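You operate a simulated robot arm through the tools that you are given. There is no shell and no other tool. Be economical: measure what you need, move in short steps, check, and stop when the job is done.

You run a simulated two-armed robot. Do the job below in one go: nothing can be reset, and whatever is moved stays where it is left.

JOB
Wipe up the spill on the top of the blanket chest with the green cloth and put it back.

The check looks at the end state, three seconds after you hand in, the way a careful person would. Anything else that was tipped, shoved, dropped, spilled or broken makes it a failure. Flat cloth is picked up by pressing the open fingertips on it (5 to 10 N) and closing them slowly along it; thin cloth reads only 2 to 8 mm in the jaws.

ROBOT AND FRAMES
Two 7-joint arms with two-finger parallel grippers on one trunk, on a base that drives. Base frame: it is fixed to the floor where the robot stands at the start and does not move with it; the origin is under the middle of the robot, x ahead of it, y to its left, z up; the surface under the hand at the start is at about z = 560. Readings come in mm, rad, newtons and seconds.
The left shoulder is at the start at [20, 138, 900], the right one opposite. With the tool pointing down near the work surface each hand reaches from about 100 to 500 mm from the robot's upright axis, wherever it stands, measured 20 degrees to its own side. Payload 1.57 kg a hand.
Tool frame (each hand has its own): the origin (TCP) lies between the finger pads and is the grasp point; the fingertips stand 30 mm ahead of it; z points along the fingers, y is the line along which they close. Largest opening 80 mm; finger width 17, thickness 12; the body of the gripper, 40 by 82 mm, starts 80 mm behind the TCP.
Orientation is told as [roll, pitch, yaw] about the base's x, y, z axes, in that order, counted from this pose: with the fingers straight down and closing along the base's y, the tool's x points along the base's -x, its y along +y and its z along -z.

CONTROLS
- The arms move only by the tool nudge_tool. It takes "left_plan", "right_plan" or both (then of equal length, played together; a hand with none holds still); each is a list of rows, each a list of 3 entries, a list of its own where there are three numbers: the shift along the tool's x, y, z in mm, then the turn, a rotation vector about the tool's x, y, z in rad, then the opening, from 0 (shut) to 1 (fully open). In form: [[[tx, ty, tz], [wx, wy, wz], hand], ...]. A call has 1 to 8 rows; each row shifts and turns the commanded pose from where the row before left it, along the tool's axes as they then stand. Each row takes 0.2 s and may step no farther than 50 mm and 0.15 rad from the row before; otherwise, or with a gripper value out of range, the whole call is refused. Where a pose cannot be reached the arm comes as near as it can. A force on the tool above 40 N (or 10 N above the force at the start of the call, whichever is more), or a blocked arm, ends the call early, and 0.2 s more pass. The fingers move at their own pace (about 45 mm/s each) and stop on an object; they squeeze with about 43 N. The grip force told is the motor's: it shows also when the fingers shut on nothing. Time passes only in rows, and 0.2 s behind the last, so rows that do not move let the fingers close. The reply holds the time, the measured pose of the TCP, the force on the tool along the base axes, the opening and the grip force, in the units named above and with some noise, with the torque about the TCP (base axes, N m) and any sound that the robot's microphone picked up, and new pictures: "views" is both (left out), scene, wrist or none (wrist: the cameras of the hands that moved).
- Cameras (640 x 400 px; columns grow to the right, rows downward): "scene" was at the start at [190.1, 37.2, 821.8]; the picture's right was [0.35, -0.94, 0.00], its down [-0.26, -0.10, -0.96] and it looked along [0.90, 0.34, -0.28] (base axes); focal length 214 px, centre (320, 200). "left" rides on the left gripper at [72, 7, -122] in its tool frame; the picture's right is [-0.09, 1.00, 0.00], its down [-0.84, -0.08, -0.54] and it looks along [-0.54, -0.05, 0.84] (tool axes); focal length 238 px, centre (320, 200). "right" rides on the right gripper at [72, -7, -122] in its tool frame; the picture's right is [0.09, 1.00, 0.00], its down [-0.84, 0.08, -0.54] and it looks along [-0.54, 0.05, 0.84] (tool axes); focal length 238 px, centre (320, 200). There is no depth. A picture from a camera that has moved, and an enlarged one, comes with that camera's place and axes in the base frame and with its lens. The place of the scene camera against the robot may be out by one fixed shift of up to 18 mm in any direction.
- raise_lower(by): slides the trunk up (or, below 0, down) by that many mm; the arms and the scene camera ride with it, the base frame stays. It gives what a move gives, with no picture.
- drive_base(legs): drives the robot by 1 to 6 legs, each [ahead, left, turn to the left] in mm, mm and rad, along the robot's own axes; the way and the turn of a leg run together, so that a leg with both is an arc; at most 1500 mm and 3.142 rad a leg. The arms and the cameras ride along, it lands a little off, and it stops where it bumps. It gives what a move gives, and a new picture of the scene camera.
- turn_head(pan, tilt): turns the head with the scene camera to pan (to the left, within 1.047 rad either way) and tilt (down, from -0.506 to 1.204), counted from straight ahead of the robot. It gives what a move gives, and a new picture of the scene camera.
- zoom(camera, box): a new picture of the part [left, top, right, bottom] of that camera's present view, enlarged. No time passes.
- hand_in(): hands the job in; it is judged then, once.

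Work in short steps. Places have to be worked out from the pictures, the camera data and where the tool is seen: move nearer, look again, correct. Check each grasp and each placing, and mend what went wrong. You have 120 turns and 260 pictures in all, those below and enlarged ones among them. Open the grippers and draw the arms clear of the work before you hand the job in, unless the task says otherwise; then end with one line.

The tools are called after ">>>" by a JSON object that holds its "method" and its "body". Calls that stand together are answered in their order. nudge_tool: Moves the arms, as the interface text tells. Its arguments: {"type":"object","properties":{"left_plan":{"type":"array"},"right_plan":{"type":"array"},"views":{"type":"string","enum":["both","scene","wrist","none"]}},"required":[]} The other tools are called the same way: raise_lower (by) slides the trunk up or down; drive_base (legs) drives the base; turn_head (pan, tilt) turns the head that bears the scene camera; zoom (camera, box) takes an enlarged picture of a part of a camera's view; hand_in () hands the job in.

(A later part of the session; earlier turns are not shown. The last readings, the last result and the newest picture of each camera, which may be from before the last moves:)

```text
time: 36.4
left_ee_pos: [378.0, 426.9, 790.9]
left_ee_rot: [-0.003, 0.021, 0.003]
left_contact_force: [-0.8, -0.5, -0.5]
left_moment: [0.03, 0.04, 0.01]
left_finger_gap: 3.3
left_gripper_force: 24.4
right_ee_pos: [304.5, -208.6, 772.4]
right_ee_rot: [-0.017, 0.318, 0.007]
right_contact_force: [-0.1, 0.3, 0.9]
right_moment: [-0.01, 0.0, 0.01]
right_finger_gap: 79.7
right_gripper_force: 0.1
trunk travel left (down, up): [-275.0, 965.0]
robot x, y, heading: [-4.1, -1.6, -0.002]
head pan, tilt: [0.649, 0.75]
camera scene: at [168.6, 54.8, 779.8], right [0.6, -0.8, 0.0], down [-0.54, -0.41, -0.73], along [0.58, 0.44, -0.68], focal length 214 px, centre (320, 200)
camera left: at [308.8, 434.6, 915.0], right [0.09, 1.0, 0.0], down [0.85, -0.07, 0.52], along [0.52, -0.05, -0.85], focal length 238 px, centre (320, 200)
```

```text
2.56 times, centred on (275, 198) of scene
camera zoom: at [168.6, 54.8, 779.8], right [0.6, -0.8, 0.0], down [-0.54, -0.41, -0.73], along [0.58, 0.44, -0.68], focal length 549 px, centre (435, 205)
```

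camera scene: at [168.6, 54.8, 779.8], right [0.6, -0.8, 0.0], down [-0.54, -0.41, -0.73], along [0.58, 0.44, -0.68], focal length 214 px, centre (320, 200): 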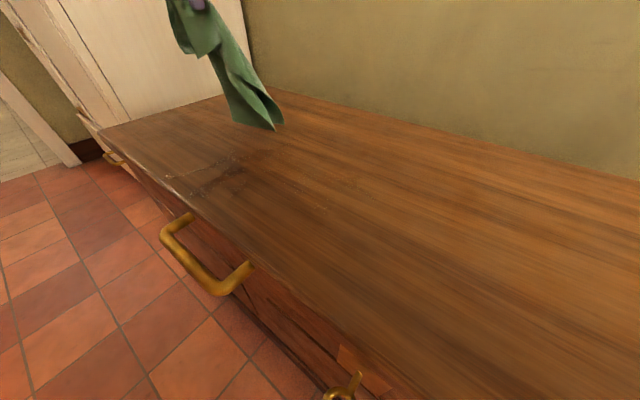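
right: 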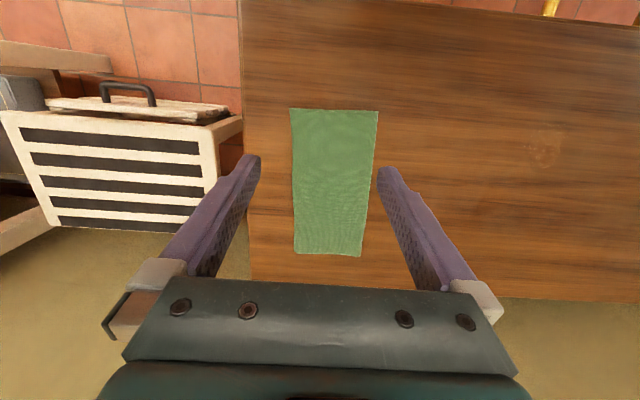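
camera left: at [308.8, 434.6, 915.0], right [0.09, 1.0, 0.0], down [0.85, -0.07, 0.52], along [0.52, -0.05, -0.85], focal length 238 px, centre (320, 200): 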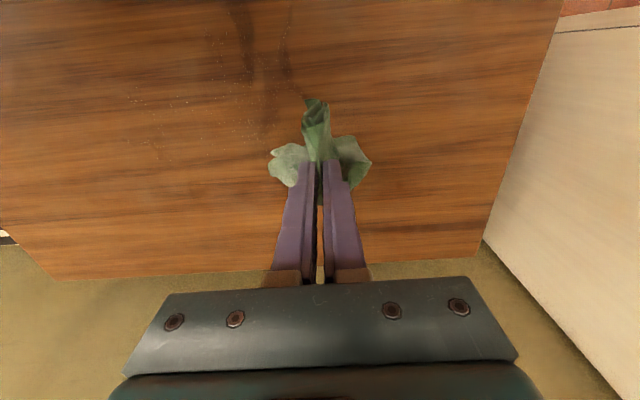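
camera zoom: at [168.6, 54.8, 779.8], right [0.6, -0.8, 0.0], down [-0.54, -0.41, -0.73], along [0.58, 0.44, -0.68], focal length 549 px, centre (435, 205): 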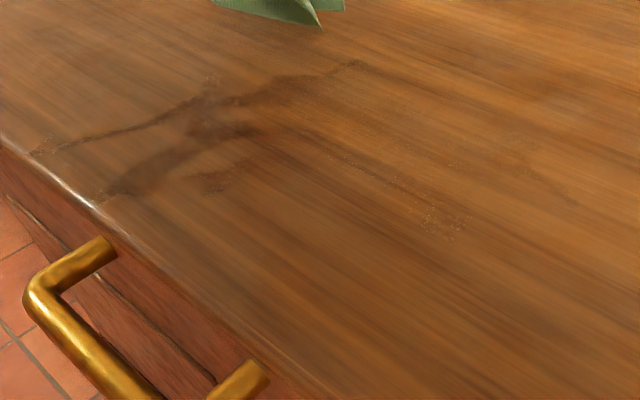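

Some dark streaks haven't moved between these views. I raise the trunk: shadows will shift, stains will not.

>>> {"method": "raise_lower", "body": {"by": 150}}

>>> {"method": "turn_head", "body": {"pan": 0.65, "tilt": 0.95}}

>>> {"method": "zoom", "body": {"camera": "scene", "box": [180, 80, 460, 255]}}

>>> {"method": "zoom", "body": {"camera": "left", "box": [60, 0, 320, 162]}}

```text
time: 38.1
left_ee_pos: [379.7, 425.8, 941.3]
left_ee_rot: [-0.001, 0.021, 0.0]
left_contact_force: [0.2, -0.2, -0.7]
left_moment: [-0.02, 0.02, 0.06]
left_finger_gap: 3.5
left_gripper_force: 24.6
right_ee_pos: [304.3, -208.5, 922.3]
right_ee_rot: [-0.017, 0.317, 0.007]
right_contact_force: [0.4, 0.2, 0.2]
right_moment: [0.0, 0.01, 0.0]
right_finger_gap: 80.2
right_gripper_force: 0.1
trunk travel left (down, up): [-425.0, 815.0]
robot x, y, heading: [2.5, -0.7, -0.001]
head pan, tilt: [0.649, 0.75]
```

```text
time: 38.9
left_ee_pos: [378.8, 424.4, 941.4]
left_ee_rot: [0.0, 0.018, -0.001]
left_contact_force: [1.3, 0.2, -1.5]
left_moment: [-0.03, -0.02, 0.06]
left_finger_gap: 3.5
left_gripper_force: 23.7
right_ee_pos: [304.5, -208.6, 921.8]
right_ee_rot: [-0.018, 0.317, 0.009]
right_contact_force: [0.2, 0.0, -0.4]
right_moment: [-0.04, -0.01, 0.04]
right_finger_gap: 80.4
right_gripper_force: 0.0
trunk travel left (down, up): [-425.0, 815.0]
robot x, y, heading: [-4.6, 0.7, 0.001]
head pan, tilt: [0.649, 0.949]
camera scene: at [160.6, 48.5, 914.3], right [0.6, -0.8, 0.0], down [-0.65, -0.49, -0.58], along [0.46, 0.35, -0.81], focal length 214 px, centre (320, 200)
```

scene: 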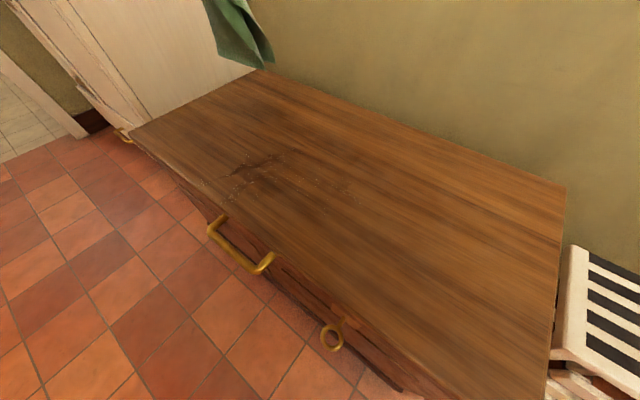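

```text
2.29 times, centred on (320, 168) of scene
camera zoom: at [160.6, 48.5, 914.3], right [0.6, -0.8, 0.0], down [-0.65, -0.49, -0.58], along [0.46, 0.35, -0.81], focal length 490 px, centre (320, 274)
```

zoom: 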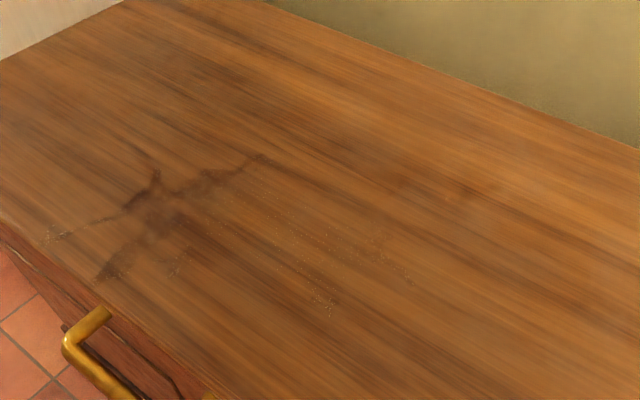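

```text
2.46 times, centred on (190, 81) of left
camera zoom: at [309.7, 433.2, 1065.1], right [0.09, 1.0, 0.0], down [0.85, -0.08, 0.53], along [0.52, -0.05, -0.85], focal length 587 px, centre (640, 493)
```

zoom: 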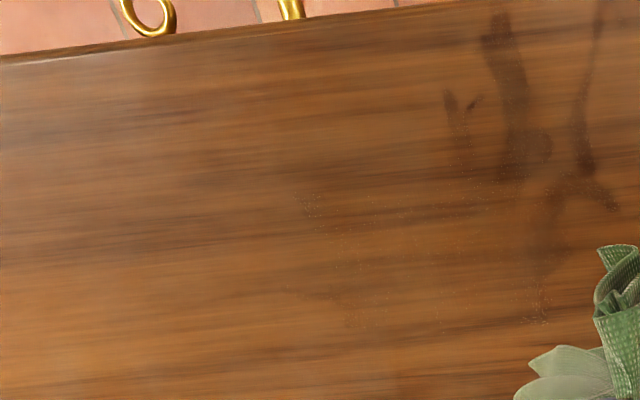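

These are real wet streaks: liquid was pushed out to about (242,432), (244,358) and (451,343), while the original spot is nearly clean. I'll wipe again, slower and with inward strokes, first laying the cloth at the outer left end.

>>> {"method": "raise_lower", "body": {"by": -150}}

>>> {"method": "nudge_tool", "body": {"left_plan": [[[0, 5, 20], [0, 0, 0], 0], [[10, 5, 30], [0, 0, 0], 0], [[18, 5, 30], [0, 0, 0], 0], [[20, 0, 30], [0, 0, 0], 0], [[20, 0, 30], [0, 0, 0], 0], [[20, 0, 30], [0, 0, 0], 0], [[15, 0, 20], [0, 0, 0], 0], [[0, 0, 4], [0, 0, 0], 0]]}}

```text
time: 40.6
left_ee_pos: [379.1, 425.5, 790.7]
left_ee_rot: [-0.002, 0.02, -0.002]
left_contact_force: [-1.4, -0.7, -0.8]
left_moment: [-0.02, 0.02, 0.07]
left_finger_gap: 3.4
left_gripper_force: 24.5
right_ee_pos: [304.3, -208.9, 773.0]
right_ee_rot: [-0.016, 0.318, 0.008]
right_contact_force: [-1.0, -0.2, 0.5]
right_moment: [0.02, 0.01, 0.01]
right_finger_gap: 80.1
right_gripper_force: 0.1
trunk travel left (down, up): [-275.0, 965.0]
robot x, y, heading: [3.7, 0.5, 0.002]
head pan, tilt: [0.649, 0.949]
```

```text
time: 42.4
left_ee_pos: [279.3, 439.9, 603.7]
left_ee_rot: [0.0, -0.001, 0.001]
left_contact_force: [0.0, 0.1, 0.7]
left_moment: [-0.01, -0.01, -0.02]
left_finger_gap: 3.4
left_gripper_force: 24.7
right_ee_pos: [305.8, -208.7, 770.9]
right_ee_rot: [-0.017, 0.317, 0.009]
right_contact_force: [-0.2, -1.1, 0.6]
right_moment: [0.03, 0.0, -0.02]
right_finger_gap: 80.1
right_gripper_force: 0.1
trunk travel left (down, up): [-275.0, 965.0]
robot x, y, heading: [-0.6, 0.4, -0.004]
head pan, tilt: [0.649, 0.949]
camera scene: at [160.8, 48.4, 764.3], right [0.6, -0.8, 0.0], down [-0.65, -0.49, -0.58], along [0.46, 0.35, -0.81], focal length 214 px, centre (320, 200)
camera left: at [207.3, 446.5, 725.9], right [0.09, 1.0, 0.0], down [0.84, -0.08, 0.54], along [0.54, -0.05, -0.84], focal length 238 px, centre (320, 200)
```

scene: 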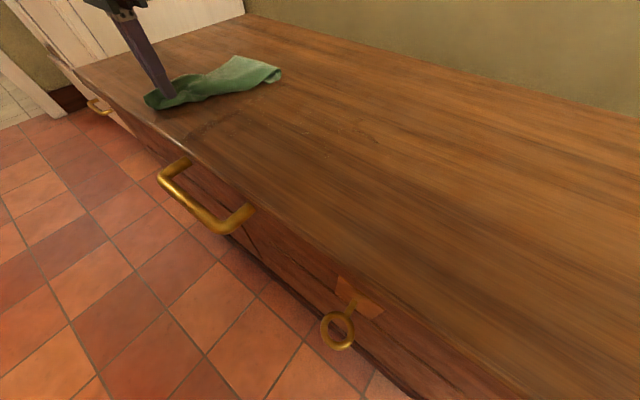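
left: 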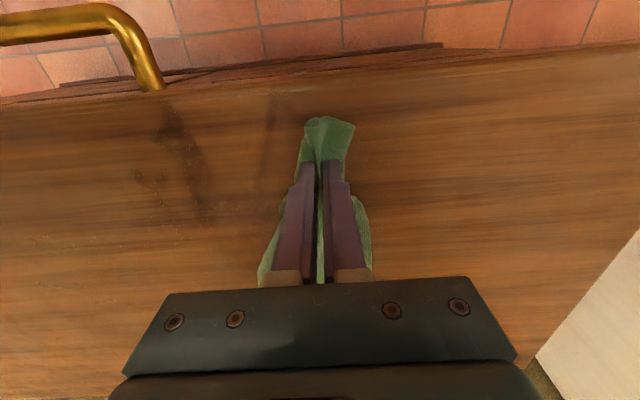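

Clear view: two streaks run to the front edge near y≈345 and 412. Press at x≈258 and sweep slowly to the right along the front edge.

>>> {"method": "nudge_tool", "body": {"left_plan": [[[20, 0, 6], [0, 0, 0], 0], [[0, 0, 4], [0, 0, 0], 0], [[0, -6, 2], [0, 0, 0], 0], [[0, -10, 0.5], [0, 0, 0], 0], [[0, -12, 0], [0, 0, 0], 0], [[0, -12, 0], [0, 0, 0], 0], [[0, -12, 0], [0, 0, 0], 0], [[0, -12, 0], [0, 0, 0], 0]], "views": "none"}}

>>> {"method": "nudge_tool", "body": {"left_plan": [[[0, -12, 0], [0, 0, 0], 0], [[0, -12, 0], [0, 0, 0], 0], [[0, -12, 0], [0, 0, 0], 0], [[0, -12, 0], [0, 0, 0], 0], [[0, -12, 0], [0, 0, 0], 0], [[0, 0, 0], [0, 0, 0], 0]]}}

```text
time: 44.2
left_ee_pos: [259.9, 383.0, 594.7]
left_ee_rot: [0.005, -0.003, -0.001]
left_contact_force: [0.9, 10.3, 30.9]
left_moment: [0.35, -0.03, 0.05]
left_finger_gap: 3.6
left_gripper_force: 24.3
right_ee_pos: [307.0, -203.9, 771.5]
right_ee_rot: [-0.013, 0.315, 0.008]
right_contact_force: [0.2, 0.6, -0.1]
right_moment: [0.03, 0.04, -0.01]
right_finger_gap: 79.9
right_gripper_force: 0.1
trunk travel left (down, up): [-275.0, 965.0]
robot x, y, heading: [3.2, -3.0, -0.001]
head pan, tilt: [0.649, 0.949]
```

```text
time: 45.6
left_ee_pos: [260.5, 322.7, 594.8]
left_ee_rot: [0.003, -0.003, 0.002]
left_contact_force: [-0.7, 9.4, 29.8]
left_moment: [0.35, -0.01, -0.01]
left_finger_gap: 3.4
left_gripper_force: 24.1
right_ee_pos: [306.4, -202.8, 771.5]
right_ee_rot: [-0.014, 0.315, 0.008]
right_contact_force: [0.0, 1.2, 0.3]
right_moment: [0.01, -0.01, -0.02]
right_finger_gap: 79.8
right_gripper_force: 0.1
trunk travel left (down, up): [-275.0, 965.0]
robot x, y, heading: [-0.4, 0.8, 0.003]
head pan, tilt: [0.649, 0.949]
camera scene: at [162.5, 53.9, 764.8], right [0.6, -0.8, 0.0], down [-0.65, -0.49, -0.59], along [0.47, 0.36, -0.81], focal length 214 px, centre (320, 200)
camera left: at [188.2, 329.5, 717.0], right [0.09, 1.0, 0.0], down [0.84, -0.08, 0.54], along [0.54, -0.05, -0.84], focal length 238 px, centre (320, 200)
```

scene: 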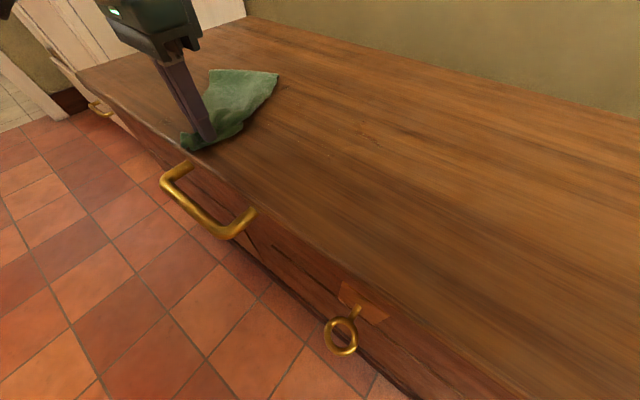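
left: 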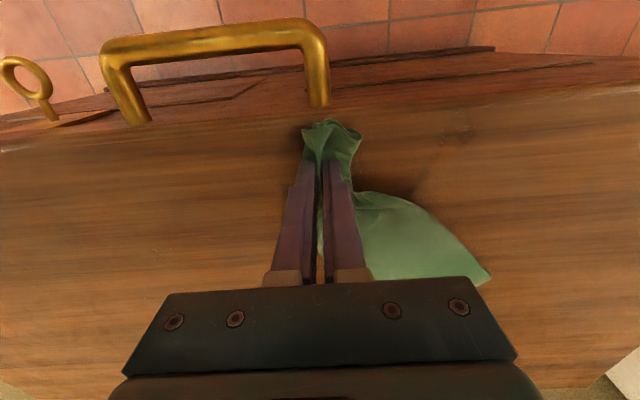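

The sweep removed the front streaks. Easing pressure a little; zoom to see what remains.

>>> {"method": "zoom", "body": {"camera": "scene", "box": [130, 50, 410, 225]}}

>>> {"method": "zoom", "body": {"camera": "left", "box": [0, 80, 320, 280]}}

>>> {"method": "zoom", "body": {"camera": "left", "box": [340, 80, 640, 268]}}

```text
2.29 times, centred on (270, 138) of scene
camera zoom: at [162.5, 53.9, 764.8], right [0.6, -0.8, 0.0], down [-0.65, -0.49, -0.59], along [0.47, 0.36, -0.81], focal length 490 px, centre (434, 343)
```

zoom: 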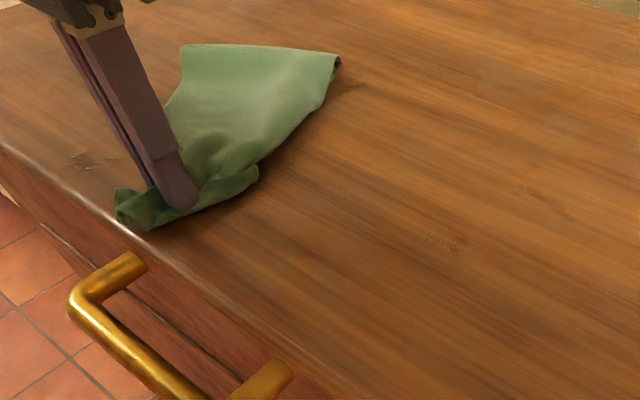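

```text
2.00 times, centred on (160, 180) of left
camera zoom: at [188.2, 329.5, 717.0], right [0.09, 1.0, 0.0], down [0.84, -0.08, 0.54], along [0.54, -0.05, -0.84], focal length 477 px, centre (640, 240)
```

zoom: 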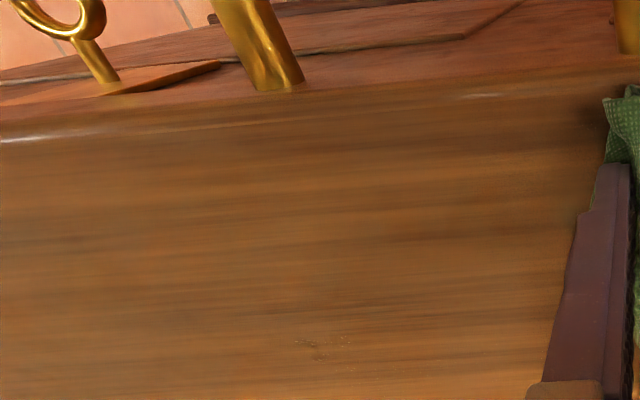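

```text
2.13 times, centred on (490, 174) of left
camera zoom: at [188.2, 329.5, 717.0], right [0.09, 1.0, 0.0], down [0.84, -0.08, 0.54], along [0.54, -0.05, -0.84], focal length 507 px, centre (-42, 255)
```

zoom: 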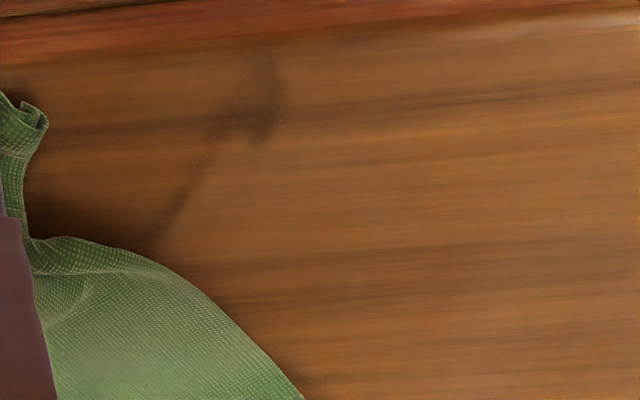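

Residue remains at (245,417) with a tail, and near (348,184). I go back to the left end and sweep again with slightly less force.

>>> {"method": "nudge_tool", "body": {"left_plan": [[[0, 10, -12], [0, 0, 0], 0], [[4, 40, 0], [0, 0, 0], 0], [[4, 40, 0], [0, 0, 0], 0], [[0, 35, 0], [0, 0, 0], 0], [[0, 0, 10.5], [0, 0, 0], 0], [[0, -12, 0], [0, 0, 0], 0], [[0, -12, 0], [0, 0, 0], 0], [[0, -12, 0], [0, 0, 0], 0]], "views": "none"}}

>>> {"method": "nudge_tool", "body": {"left_plan": [[[0, -10, 0], [0, 0, 0], 0], [[-18, 10, 0], [0, 0, 0], 0], [[0, 12, 0], [0, 0, 0], 0], [[0, 12, 0], [0, 0, 0], 0], [[-15, 0, 0], [0, 0, 0], 0], [[0, -12, 0], [0, 0, 0], 0], [[0, -12, 0], [0, 0, 0], 0], [[0, -12, 0], [0, 0, 0], 0]], "views": "wrist"}}

```text
time: 47.4
left_ee_pos: [249.8, 406.6, 593.9]
left_ee_rot: [0.0, -0.002, 0.001]
left_contact_force: [0.4, 2.6, 6.9]
left_moment: [0.11, 0.04, -0.03]
left_finger_gap: 3.6
left_gripper_force: 24.4
right_ee_pos: [304.8, -207.1, 771.8]
right_ee_rot: [-0.017, 0.317, 0.011]
right_contact_force: [0.7, 0.5, -0.1]
right_moment: [-0.01, -0.03, -0.03]
right_finger_gap: 80.2
right_gripper_force: 0.2
trunk travel left (down, up): [-275.0, 965.0]
robot x, y, heading: [-1.5, 1.7, -0.003]
head pan, tilt: [0.649, 0.949]
```

```text
time: 49.2
left_ee_pos: [283.7, 396.2, 593.9]
left_ee_rot: [-0.001, -0.001, 0.0]
left_contact_force: [-0.1, 3.3, 9.8]
left_moment: [0.12, 0.04, 0.0]
left_finger_gap: 3.5
left_gripper_force: 24.5
right_ee_pos: [304.5, -206.4, 772.0]
right_ee_rot: [-0.016, 0.317, 0.01]
right_contact_force: [0.3, -0.4, 0.7]
right_moment: [-0.03, -0.01, -0.01]
right_finger_gap: 80.1
right_gripper_force: 0.1
trunk travel left (down, up): [-275.0, 965.0]
robot x, y, heading: [-2.8, 1.1, 0.001]
head pan, tilt: [0.649, 0.949]
camera left: at [212.1, 403.5, 716.8], right [0.09, 1.0, 0.0], down [0.84, -0.08, 0.54], along [0.54, -0.05, -0.84], focal length 238 px, centre (320, 200)
```

left: 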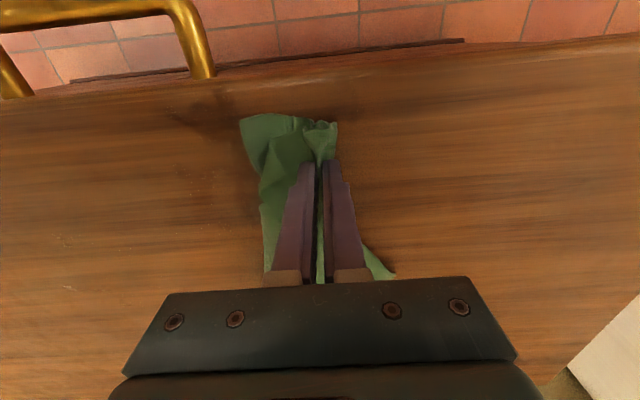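

The left end is now clean; a bit is left at about (238,322). I continue the sweep at x≈284 to y≈330, then loop back to that spot.

>>> {"method": "nudge_tool", "body": {"left_plan": [[[0, -12, 0], [0, 0, 0], 0], [[0, -12, 0], [0, 0, 0], 0], [[0, -12, 0], [0, 0, 0], 0], [[0, -12, 0], [0, 0, 0], 0], [[0, -12, 0], [0, 0, 0], 0], [[14, 6, -8], [0, 0, 0], 0], [[22, 16, 0], [0, 0, 0], 0], [[0, 0, 9], [0, 0, 0], 0]], "views": "none"}}

>>> {"method": "nudge_tool", "body": {"left_plan": [[[0, -10, 0], [0, 0, 0], 0], [[0, -10, 0], [0, 0, 0], 0], [[0, -10, 0], [0, 0, 0], 0], [[0, -10, 0], [0, 0, 0], 0], [[0, -10, 0], [0, 0, 0], 0], [[-10, -5, 0], [0, 0, 0], 0], [[-10, 0, 0], [0, 0, 0], 0], [[-10, 0, 0], [0, 0, 0], 0]]}}

```text
time: 51.0
left_ee_pos: [246.2, 357.0, 593.7]
left_ee_rot: [-0.002, 0.0, -0.001]
left_contact_force: [-3.0, -1.9, 14.4]
left_moment: [-0.05, 0.12, -0.02]
left_finger_gap: 3.6
left_gripper_force: 24.1
right_ee_pos: [303.2, -207.2, 772.8]
right_ee_rot: [-0.017, 0.317, 0.009]
right_contact_force: [-0.1, 0.5, -0.2]
right_moment: [0.03, 0.01, 0.0]
right_finger_gap: 79.9
right_gripper_force: 0.0
trunk travel left (down, up): [-275.0, 965.0]
robot x, y, heading: [0.6, 2.8, 0.001]
head pan, tilt: [0.649, 0.949]
```

```text
time: 52.8
left_ee_pos: [276.5, 301.4, 591.5]
left_ee_rot: [-0.003, 0.001, -0.001]
left_contact_force: [-11.9, -1.3, 39.6]
left_moment: [-0.08, 0.37, 0.03]
left_finger_gap: 3.9
left_gripper_force: 24.5
right_ee_pos: [303.3, -206.8, 773.6]
right_ee_rot: [-0.016, 0.318, 0.01]
right_contact_force: [0.3, 0.2, -0.5]
right_moment: [0.02, -0.02, -0.01]
right_finger_gap: 80.1
right_gripper_force: 0.0
trunk travel left (down, up): [-275.0, 965.0]
robot x, y, heading: [-0.9, 0.9, 0.004]
head pan, tilt: [0.649, 0.949]
camera scene: at [159.6, 50.8, 764.6], right [0.6, -0.8, 0.0], down [-0.65, -0.49, -0.58], along [0.46, 0.35, -0.81], focal length 214 px, centre (320, 200)
camera left: at [204.5, 309.4, 715.9], right [0.09, 1.0, 0.0], down [0.84, -0.08, 0.54], along [0.54, -0.05, -0.84], focal length 238 px, centre (320, 200)
```

scene: 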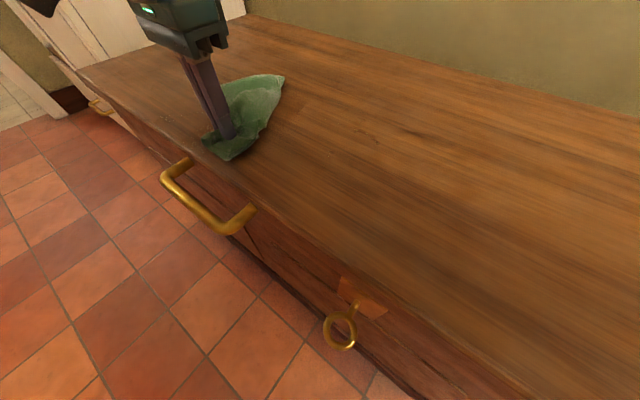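
left: 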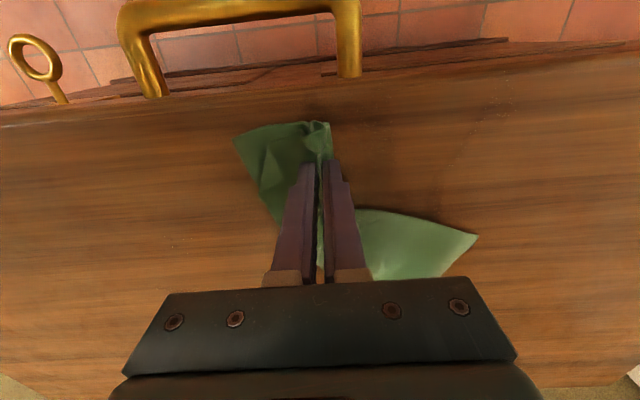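

Force is near the limit, so I ease off. Next line: x≈312, from y≈385 sweeping right.

>>> {"method": "nudge_tool", "body": {"left_plan": [[[-15, 30, -14], [0, 0, 0], 0], [[-15, 40, 0], [0, 0, 0], 0], [[-6, 20, 0], [0, 0, 0], 0], [[0, 0, 11], [0, 0, 0], 0], [[0, -12, 0], [0, 0, 0], 0], [[0, -12, 0], [0, 0, 0], 0], [[0, -12, 0], [0, 0, 0], 0], [[0, -12, 0], [0, 0, 0], 0]], "views": "none"}}

>>> {"method": "nudge_tool", "body": {"left_plan": [[[0, -14, 0], [0, 0, 0], 0], [[0, -14, 0], [0, 0, 0], 0], [[0, -14, 0], [0, 0, 0], 0], [[0, -14, 0], [0, 0, 0], 0], [[0, -14, 0], [0, 0, 0], 0], [[0, -14, 0], [0, 0, 0], 0], [[0, -14, 0], [0, 0, 0], 0], [[0, -14, 0], [0, 0, 0], 0]]}}

```text
time: 54.6
left_ee_pos: [313.8, 342.7, 596.0]
left_ee_rot: [-0.003, 0.0, 0.0]
left_contact_force: [-0.6, 0.3, 0.7]
left_moment: [0.0, 0.02, 0.01]
left_finger_gap: 3.6
left_gripper_force: 24.3
right_ee_pos: [305.9, -209.2, 773.2]
right_ee_rot: [-0.017, 0.318, 0.008]
right_contact_force: [0.0, 0.0, -0.1]
right_moment: [0.0, 0.01, 0.03]
right_finger_gap: 80.0
right_gripper_force: 0.0
trunk travel left (down, up): [-275.0, 965.0]
robot x, y, heading: [3.0, -1.6, 0.002]
head pan, tilt: [0.649, 0.949]
```

```text
time: 56.4
left_ee_pos: [313.1, 230.3, 595.0]
left_ee_rot: [-0.002, 0.0, 0.001]
left_contact_force: [0.1, 0.1, 0.7]
left_moment: [0.02, 0.01, -0.04]
left_finger_gap: 3.6
left_gripper_force: 24.5
right_ee_pos: [305.0, -208.0, 773.4]
right_ee_rot: [-0.016, 0.317, 0.007]
right_contact_force: [0.0, 0.4, 0.6]
right_moment: [0.02, 0.01, 0.0]
right_finger_gap: 79.8
right_gripper_force: 0.0
trunk travel left (down, up): [-275.0, 965.0]
robot x, y, heading: [0.6, 1.3, 0.003]
head pan, tilt: [0.649, 0.949]
camera scene: at [160.7, 48.4, 764.2], right [0.6, -0.8, 0.0], down [-0.65, -0.49, -0.58], along [0.46, 0.35, -0.81], focal length 214 px, centre (320, 200)
camera left: at [241.0, 237.1, 717.7], right [0.09, 1.0, 0.0], down [0.84, -0.08, 0.54], along [0.54, -0.05, -0.84], focal length 238 px, centre (320, 200)
```

scene: 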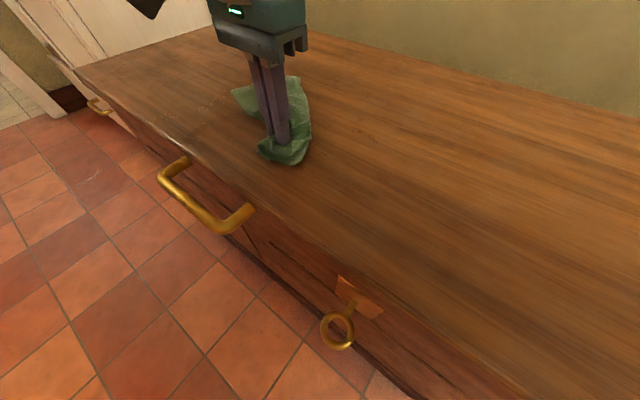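
left: 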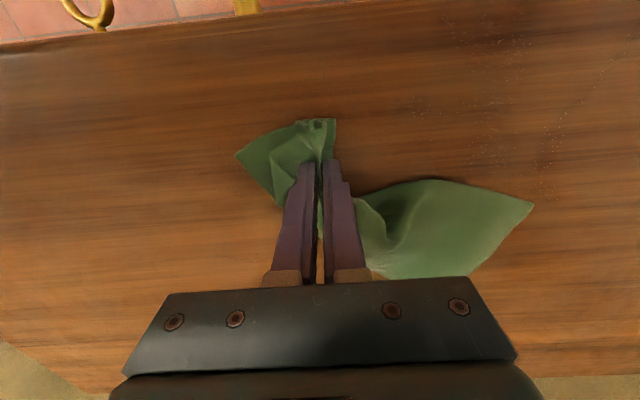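

That pass was without pressure. There are sparkles left behind the cloth, and a mark on the floor tile I want to see closer.

>>> {"method": "zoom", "body": {"camera": "scene", "box": [30, 60, 310, 235]}}

>>> {"method": "zoom", "body": {"camera": "left", "box": [360, 0, 640, 175]}}

>>> {"method": "zoom", "body": {"camera": "left", "box": [0, 60, 320, 260]}}

```text
2.29 times, centred on (170, 148) of scene
camera zoom: at [160.7, 48.4, 764.2], right [0.6, -0.8, 0.0], down [-0.65, -0.49, -0.58], along [0.46, 0.35, -0.81], focal length 490 px, centre (663, 320)
```

zoom: 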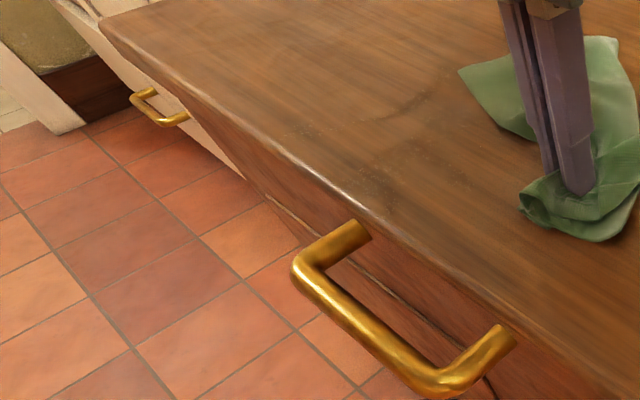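

```text
2.29 times, centred on (500, 88) of left
camera zoom: at [241.0, 237.1, 717.7], right [0.09, 1.0, 0.0], down [0.84, -0.08, 0.54], along [0.54, -0.05, -0.84], focal length 545 px, centre (-91, 457)
```

zoom: 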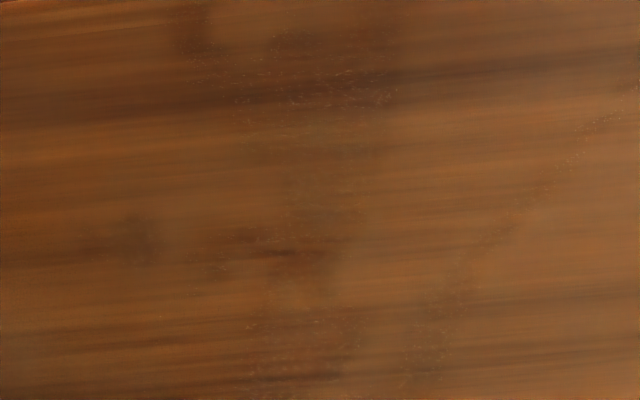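

```text
2.00 times, centred on (160, 160) of left
camera zoom: at [241.0, 237.1, 717.7], right [0.09, 1.0, 0.0], down [0.84, -0.08, 0.54], along [0.54, -0.05, -0.84], focal length 477 px, centre (640, 280)
```

zoom: 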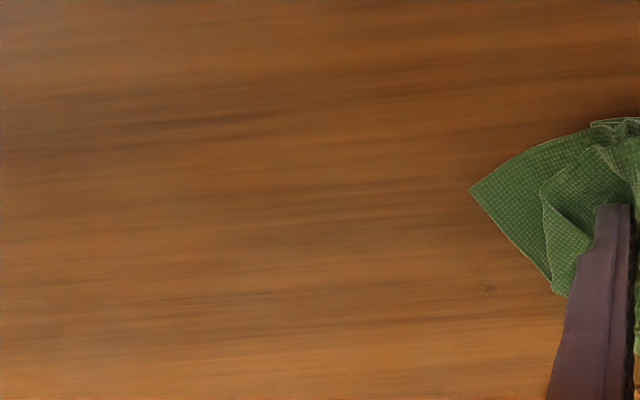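

Right side is clean. Faint residue runs along y≈340 (x 250–320) and diagonally (317,390)→(255,408). I sweep these lines with firm, slow pressure, starting at x≈335.

>>> {"method": "nudge_tool", "body": {"left_plan": [[[-5, 40, -12], [0, 0, 0], 0], [[-5, 47, 0], [0, 0, 0], 0], [[-6, 47, 0], [0, 0, 0], 0], [[-6, 47, 0], [0, 0, 0], 0], [[0, 0, 12], [0, 0, 0], 0], [[0, 0, 3], [0, 0, 0], 0], [[0, -13, 0], [0, 0, 0], 0], [[0, -13, 0], [0, 0, 0], 0]], "views": "none"}}

>>> {"method": "nudge_tool", "body": {"left_plan": [[[0, -13, 0], [0, 0, 0], 0], [[0, -13, 0], [0, 0, 0], 0], [[0, -13, 0], [0, 0, 0], 0], [[0, -13, 0], [0, 0, 0], 0], [[0, -13, 0], [0, 0, 0], 0], [[0, -13, 0], [0, 0, 0], 0], [[5, 30, -11], [0, 0, 0], 0], [[10, 45, 0], [0, 0, 0], 0]], "views": "none"}}

>>> {"method": "nudge_tool", "body": {"left_plan": [[[5, 30, 0], [0, 0, 0], 0], [[0, 0, 11], [0, 0, 0], 0], [[0, -13, 0], [0, 0, 0], 0], [[0, -13, 0], [0, 0, 0], 0], [[0, -13, 0], [0, 0, 0], 0], [[0, -13, 0], [0, 0, 0], 0], [[0, -13, 0], [0, 0, 0], 0], [[0, -13, 0], [0, 0, 0], 0]]}}

```text
time: 58.2
left_ee_pos: [336.6, 387.6, 593.5]
left_ee_rot: [-0.001, -0.001, 0.0]
left_contact_force: [1.5, 3.0, 11.8]
left_moment: [0.08, 0.05, 0.03]
left_finger_gap: 3.6
left_gripper_force: 24.4
right_ee_pos: [305.2, -206.9, 773.3]
right_ee_rot: [-0.016, 0.317, 0.009]
right_contact_force: [-0.3, 0.5, -0.8]
right_moment: [-0.03, 0.01, 0.02]
right_finger_gap: 80.1
right_gripper_force: 0.0
trunk travel left (down, up): [-275.0, 965.0]
robot x, y, heading: [-1.8, -2.5, 0.004]
head pan, tilt: [0.649, 0.949]
```

```text
time: 60.0
left_ee_pos: [318.4, 383.3, 601.4]
left_ee_rot: [-0.003, 0.001, -0.002]
left_contact_force: [-0.2, 0.3, 0.0]
left_moment: [-0.05, 0.0, -0.01]
left_finger_gap: 3.5
left_gripper_force: 24.0
right_ee_pos: [304.0, -207.4, 772.7]
right_ee_rot: [-0.017, 0.317, 0.008]
right_contact_force: [0.3, 0.3, -0.1]
right_moment: [-0.04, -0.04, -0.03]
right_finger_gap: 80.2
right_gripper_force: 0.1
trunk travel left (down, up): [-275.0, 965.0]
robot x, y, heading: [-0.4, 0.3, 0.0]
head pan, tilt: [0.649, 0.949]
```

```text
time: 61.8
left_ee_pos: [316.8, 337.2, 593.3]
left_ee_rot: [0.002, -0.003, -0.001]
left_contact_force: [0.3, 4.7, 17.8]
left_moment: [0.07, 0.08, -0.02]
left_finger_gap: 3.4
left_gripper_force: 24.8
right_ee_pos: [305.8, -207.0, 772.5]
right_ee_rot: [-0.015, 0.315, 0.009]
right_contact_force: [0.4, 0.3, 0.2]
right_moment: [0.01, 0.01, 0.0]
right_finger_gap: 80.1
right_gripper_force: 0.0
trunk travel left (down, up): [-275.0, 965.0]
robot x, y, heading: [3.9, 1.3, 0.004]
head pan, tilt: [0.649, 0.949]
camera scene: at [161.9, 51.3, 764.6], right [0.6, -0.8, 0.0], down [-0.65, -0.49, -0.58], along [0.46, 0.35, -0.81], focal length 214 px, centre (320, 200)
camera left: at [245.2, 345.4, 715.9], right [0.09, 1.0, 0.0], down [0.84, -0.08, 0.54], along [0.54, -0.05, -0.84], focal length 238 px, centre (320, 200)
```

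scene: 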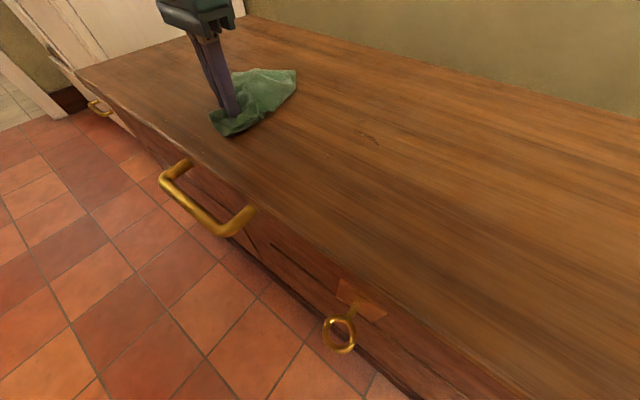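
left: 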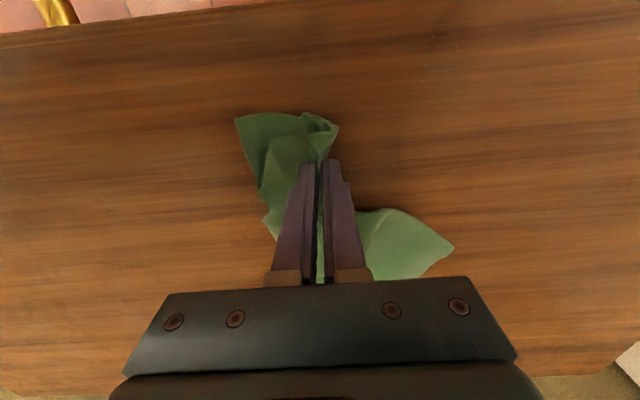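

Much cleaner. Remaining spot near (400,145). First two more lines at x≈296 and 272, then the right part.

>>> {"method": "nudge_tool", "body": {"left_plan": [[[0, -13, 0], [0, 0, 0], 0], [[0, -13, 0], [0, 0, 0], 0], [[8, 45, -11], [0, 0, 0], 0], [[12, 45, 0], [0, 0, 0], 0], [[0, 10, 11], [0, 0, 0], 0], [[0, -13, 0], [0, 0, 0], 0], [[0, -13, 0], [0, 0, 0], 0], [[0, -13, 0], [0, 0, 0], 0]], "views": "none"}}

>>> {"method": "nudge_tool", "body": {"left_plan": [[[0, -13, 0], [0, 0, 0], 0], [[0, -13, 0], [0, 0, 0], 0], [[0, -13, 0], [0, 0, 0], 0], [[0, -13, 0], [0, 0, 0], 0], [[10, 45, -11], [0, 0, 0], 0], [[10, 45, 0], [0, 0, 0], 0], [[5, 25, 0], [0, 0, 0], 0], [[0, 0, 11], [0, 0, 0], 0]], "views": "none"}}

>>> {"method": "nudge_tool", "body": {"left_plan": [[[0, -13, 0], [0, 0, 0], 0], [[0, -13, 0], [0, 0, 0], 0], [[0, -13, 0], [0, 0, 0], 0], [[0, -13, 0], [0, 0, 0], 0], [[0, -13, 0], [0, 0, 0], 0], [[0, -13, 0], [0, 0, 0], 0], [[0, -13, 0], [0, 0, 0], 0], [[0, -13, 0], [0, 0, 0], 0]]}}

```text
time: 63.6
left_ee_pos: [297.2, 372.8, 592.2]
left_ee_rot: [0.002, -0.001, 0.0]
left_contact_force: [0.8, 6.5, 20.5]
left_moment: [0.03, 0.06, -0.09]
left_finger_gap: 3.5
left_gripper_force: 24.0
right_ee_pos: [306.2, -205.1, 773.1]
right_ee_rot: [-0.013, 0.314, 0.008]
right_contact_force: [-0.2, 0.1, -0.4]
right_moment: [0.01, -0.01, -0.05]
right_finger_gap: 80.0
right_gripper_force: 0.0
trunk travel left (down, up): [-275.0, 965.0]
robot x, y, heading: [-1.1, 3.5, 0.004]
head pan, tilt: [0.649, 0.949]
```

```text
time: 65.4
left_ee_pos: [270.5, 434.8, 592.6]
left_ee_rot: [-0.003, -0.001, -0.003]
left_contact_force: [-4.5, -4.1, 24.0]
left_moment: [-0.28, 0.27, 0.0]
left_finger_gap: 3.2
left_gripper_force: 24.2
right_ee_pos: [305.2, -207.7, 772.6]
right_ee_rot: [-0.018, 0.319, 0.01]
right_contact_force: [-0.1, 0.1, -0.2]
right_moment: [0.02, -0.04, -0.01]
right_finger_gap: 79.7
right_gripper_force: 0.1
trunk travel left (down, up): [-275.0, 965.0]
robot x, y, heading: [-2.1, 1.4, -0.001]
head pan, tilt: [0.649, 0.949]
```

```text
time: 67.2
left_ee_pos: [271.5, 328.7, 593.9]
left_ee_rot: [-0.001, 0.001, 0.0]
left_contact_force: [0.4, 2.8, 10.7]
left_moment: [0.01, 0.06, -0.05]
left_finger_gap: 3.5
left_gripper_force: 24.2
right_ee_pos: [305.5, -206.2, 772.7]
right_ee_rot: [-0.016, 0.317, 0.008]
right_contact_force: [0.1, -0.6, -0.4]
right_moment: [-0.01, 0.0, 0.01]
right_finger_gap: 80.1
right_gripper_force: 0.1
trunk travel left (down, up): [-275.0, 965.0]
robot x, y, heading: [-2.5, 3.3, 0.0]
head pan, tilt: [0.649, 0.949]
camera scene: at [161.3, 50.1, 764.4], right [0.6, -0.8, 0.0], down [-0.65, -0.49, -0.58], along [0.46, 0.35, -0.81], focal length 214 px, centre (320, 200)
camera left: at [200.1, 336.8, 716.3], right [0.09, 1.0, 0.0], down [0.84, -0.08, 0.54], along [0.54, -0.05, -0.84], focal length 238 px, centre (320, 200)
```

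scene: 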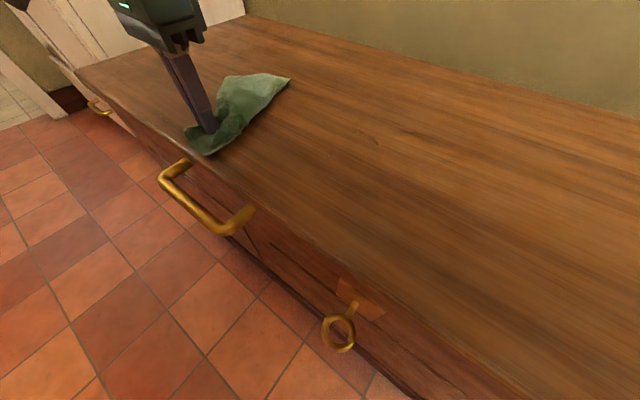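
left: 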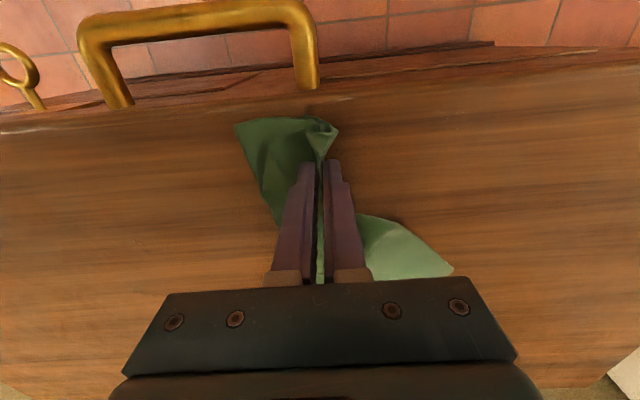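

Left part looks clean. I do one more front-edge pass, then move to the right part.

>>> {"method": "nudge_tool", "body": {"left_plan": [[[18, 30, -11], [0, 0, 0], 0], [[4, 25, 0], [0, 0, 0], 0], [[0, 0, 11], [0, 0, 0], 0], [[0, -13, 0], [0, 0, 0], 0], [[0, -13, 0], [0, 0, 0], 0], [[0, -13, 0], [0, 0, 0], 0], [[0, -13, 0], [0, 0, 0], 0], [[0, -13, 0], [0, 0, 0], 0]], "views": "none"}}

>>> {"method": "nudge_tool", "body": {"left_plan": [[[0, -13, 0], [0, 0, 0], 0], [[0, -13, 0], [0, 0, 0], 0], [[-40, -10, -20], [0, 0, 0], 0], [[-45, -15, 0], [0, 0, 0], 0], [[-45, -15, 0], [0, 0, 0], 0], [[-30, -15, 0], [0, 0, 0], 0], [[0, -10, 19], [0, 0, 0], 0], [[0, -13, 0], [0, 0, 0], 0]], "views": "none"}}

>>> {"method": "nudge_tool", "body": {"left_plan": [[[0, -13, 0], [0, 0, 0], 0], [[0, -13, 0], [0, 0, 0], 0], [[0, -13, 0], [0, 0, 0], 0], [[0, -13, 0], [0, 0, 0], 0], [[0, -13, 0], [0, 0, 0], 0], [[0, -13, 0], [0, 0, 0], 0], [[0, -13, 0], [0, 0, 0], 0], [[0, -13, 0], [0, 0, 0], 0]]}}

```text
time: 69.0
left_ee_pos: [248.9, 318.1, 593.6]
left_ee_rot: [-0.001, 0.0, 0.0]
left_contact_force: [0.4, 2.6, 9.8]
left_moment: [0.03, 0.05, -0.03]
left_finger_gap: 3.4
left_gripper_force: 24.6
right_ee_pos: [305.1, -206.4, 773.4]
right_ee_rot: [-0.015, 0.316, 0.009]
right_contact_force: [-0.5, -0.4, 1.1]
right_moment: [0.02, -0.01, -0.02]
right_finger_gap: 79.8
right_gripper_force: 0.0
trunk travel left (down, up): [-275.0, 965.0]
robot x, y, heading: [2.6, -2.1, -0.001]
head pan, tilt: [0.649, 0.949]
```

```text
time: 70.8
left_ee_pos: [409.2, 215.6, 596.1]
left_ee_rot: [-0.002, -0.002, -0.002]
left_contact_force: [0.3, 2.8, 8.7]
left_moment: [0.14, -0.05, 0.06]
left_finger_gap: 3.2
left_gripper_force: 24.0
right_ee_pos: [305.2, -208.7, 772.9]
right_ee_rot: [-0.015, 0.316, 0.007]
right_contact_force: [-0.7, -1.0, 0.1]
right_moment: [0.01, 0.0, -0.01]
right_finger_gap: 80.2
right_gripper_force: 0.0
trunk travel left (down, up): [-275.0, 965.0]
robot x, y, heading: [2.9, 0.4, -0.002]
head pan, tilt: [0.649, 0.949]
```

```text
time: 72.6
left_ee_pos: [409.1, 112.8, 593.9]
left_ee_rot: [0.001, -0.003, 0.0]
left_contact_force: [0.8, 4.1, 17.3]
left_moment: [0.15, -0.08, 0.03]
left_finger_gap: 3.5
left_gripper_force: 25.0
right_ee_pos: [306.2, -206.9, 773.9]
right_ee_rot: [-0.014, 0.317, 0.008]
right_contact_force: [0.2, 0.3, 0.1]
right_moment: [-0.01, 0.01, -0.02]
right_finger_gap: 79.8
right_gripper_force: 0.1
trunk travel left (down, up): [-275.0, 965.0]
robot x, y, heading: [2.1, 2.7, -0.001]
head pan, tilt: [0.649, 0.949]
camera scene: at [162.2, 50.3, 764.6], right [0.6, -0.8, 0.0], down [-0.65, -0.49, -0.58], along [0.46, 0.35, -0.81], focal length 214 px, centre (320, 200)
camera left: at [337.0, 119.6, 717.1], right [0.09, 1.0, 0.0], down [0.84, -0.08, 0.54], along [0.54, -0.05, -0.84], focal length 238 px, centre (320, 200)
```

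scene: 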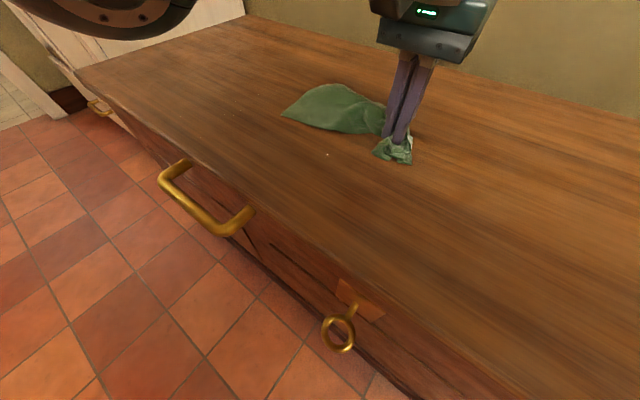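
left: 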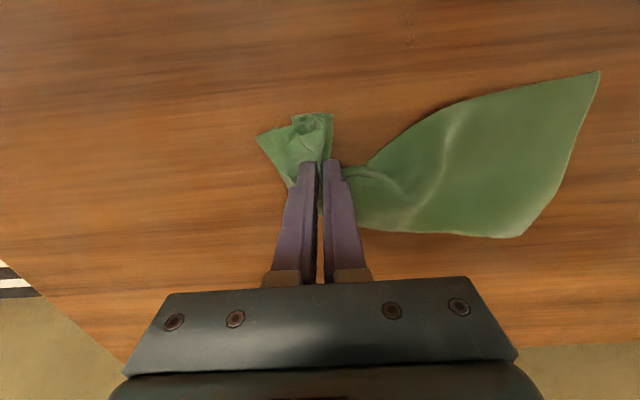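

One spot left near (338,168). I sweep a line at x≈340, from y≈225 to 125, then lift for inspection.

>>> {"method": "nudge_tool", "body": {"left_plan": [[[25, 35, -11], [0, 0, 0], 0], [[25, 40, 0], [0, 0, 0], 0], [[18, 38, 0], [0, 0, 0], 0], [[0, 0, 10], [0, 0, 0], 0], [[0, -12, 0], [0, 0, 0], 0], [[0, -12, 0], [0, 0, 0], 0], [[0, -12, 0], [0, 0, 0], 0], [[0, -12, 0], [0, 0, 0], 0]], "views": "none"}}

>>> {"method": "nudge_tool", "body": {"left_plan": [[[0, -12, 0], [0, 0, 0], 0], [[0, -12, 0], [0, 0, 0], 0], [[0, -12, 0], [0, 0, 0], 0], [[0, -12, 0], [0, 0, 0], 0], [[0, 0, -30], [0, 0, 0], 0], [[0, 0, -45], [0, 0, 0], 0], [[0, -20, -45], [0, 0, 0], 0], [[0, -20, -45], [0, 0, 0], 0]], "views": "none"}}

>>> {"method": "nudge_tool", "body": {"left_plan": [[[-10, -20, -40], [0, 0, 0], 0], [[-10, -30, 0], [0, 0, 0], 0], [[0, -20, 0], [0, 0, 0], 0], [[0, 0, 0], [0, 0, 0], 0]]}}

>>> {"method": "zoom", "body": {"camera": "scene", "box": [80, 30, 400, 230]}}

>>> {"method": "zoom", "body": {"camera": "left", "box": [360, 0, 640, 175]}}

```text
time: 74.4
left_ee_pos: [340.3, 175.2, 593.6]
left_ee_rot: [-0.002, -0.001, 0.001]
left_contact_force: [-0.8, 1.5, 7.2]
left_moment: [0.01, 0.04, -0.04]
left_finger_gap: 3.4
left_gripper_force: 24.4
right_ee_pos: [304.4, -208.2, 773.0]
right_ee_rot: [-0.018, 0.316, 0.009]
right_contact_force: [0.6, 0.7, 0.4]
right_moment: [0.01, 0.02, 0.0]
right_finger_gap: 79.8
right_gripper_force: 0.2
trunk travel left (down, up): [-275.0, 965.0]
robot x, y, heading: [1.1, 1.1, -0.001]
head pan, tilt: [0.649, 0.949]
```

```text
time: 76.2
left_ee_pos: [338.4, 85.2, 761.0]
left_ee_rot: [-0.001, 0.0, 0.0]
left_contact_force: [0.0, 0.1, -0.5]
left_moment: [0.0, 0.01, 0.02]
left_finger_gap: 3.5
left_gripper_force: 24.5
right_ee_pos: [304.8, -209.2, 773.4]
right_ee_rot: [-0.018, 0.317, 0.006]
right_contact_force: [0.2, 0.7, -0.4]
right_moment: [-0.01, 0.03, 0.0]
right_finger_gap: 79.9
right_gripper_force: 0.1
trunk travel left (down, up): [-275.0, 965.0]
robot x, y, heading: [-2.3, -3.5, 0.003]
head pan, tilt: [0.649, 0.949]
```

```text
time: 77.2
left_ee_pos: [359.9, 16.1, 798.8]
left_ee_rot: [-0.003, -0.001, -0.001]
left_contact_force: [-0.5, 0.3, -0.4]
left_moment: [-0.01, 0.01, -0.05]
left_finger_gap: 3.4
left_gripper_force: 24.5
right_ee_pos: [304.6, -208.8, 773.6]
right_ee_rot: [-0.018, 0.318, 0.008]
right_contact_force: [-0.1, 0.3, -0.1]
right_moment: [0.02, -0.03, 0.0]
right_finger_gap: 80.0
right_gripper_force: 0.0
trunk travel left (down, up): [-275.0, 965.0]
robot x, y, heading: [1.5, 0.4, 0.004]
head pan, tilt: [0.649, 0.949]
camera scene: at [160.6, 48.7, 764.2], right [0.6, -0.8, 0.0], down [-0.65, -0.49, -0.58], along [0.46, 0.35, -0.81], focal length 214 px, centre (320, 200)
camera left: at [288.0, 24.2, 921.7], right [0.09, 1.0, 0.0], down [0.84, -0.08, 0.54], along [0.54, -0.05, -0.84], focal length 238 px, centre (320, 200)
```

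scene: 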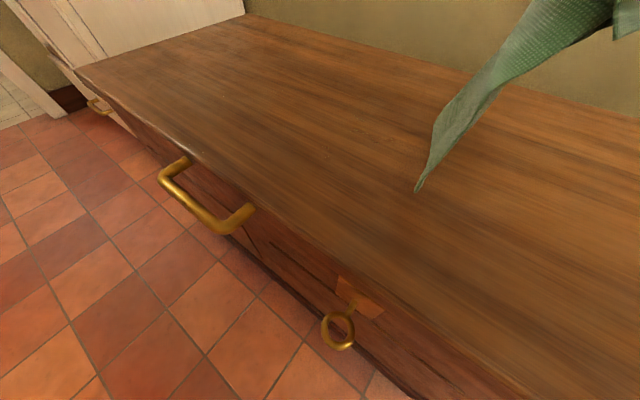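
left: 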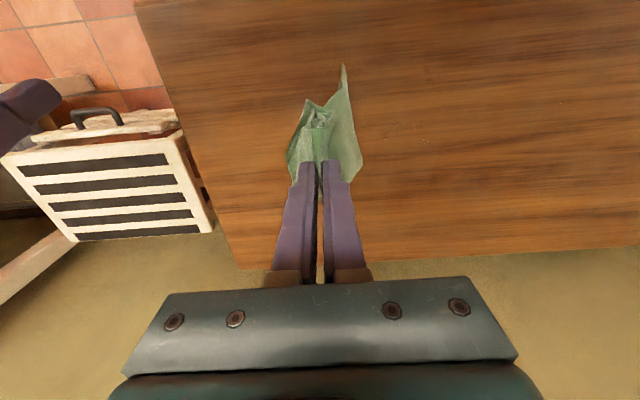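

```text
2.00 times, centred on (240, 130) of scene
camera zoom: at [160.6, 48.7, 764.2], right [0.6, -0.8, 0.0], down [-0.65, -0.49, -0.58], along [0.46, 0.35, -0.81], focal length 429 px, centre (480, 340)
```

zoom: 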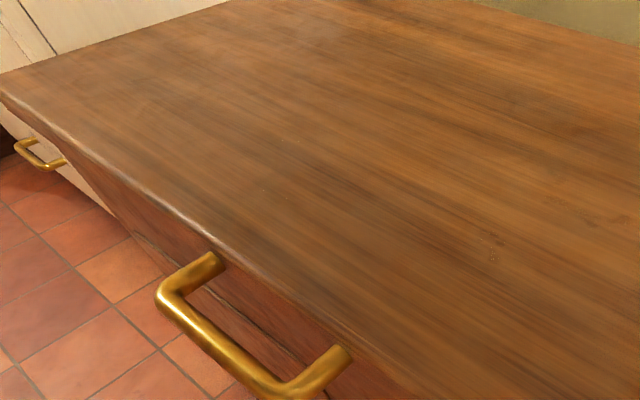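

```text
2.29 times, centred on (500, 88) of left
camera zoom: at [288.0, 24.2, 921.7], right [0.09, 1.0, 0.0], down [0.84, -0.08, 0.54], along [0.54, -0.05, -0.84], focal length 545 px, centre (-91, 457)
```

zoom: 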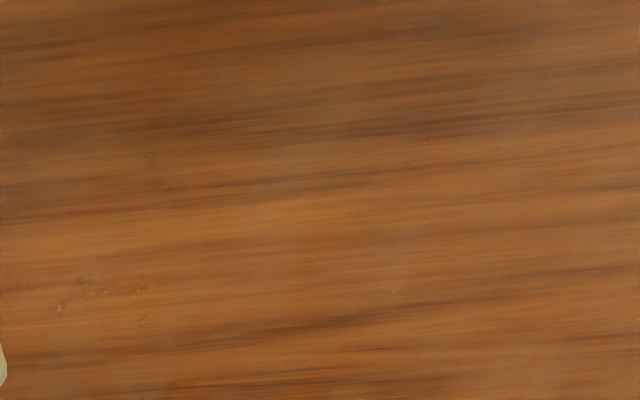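

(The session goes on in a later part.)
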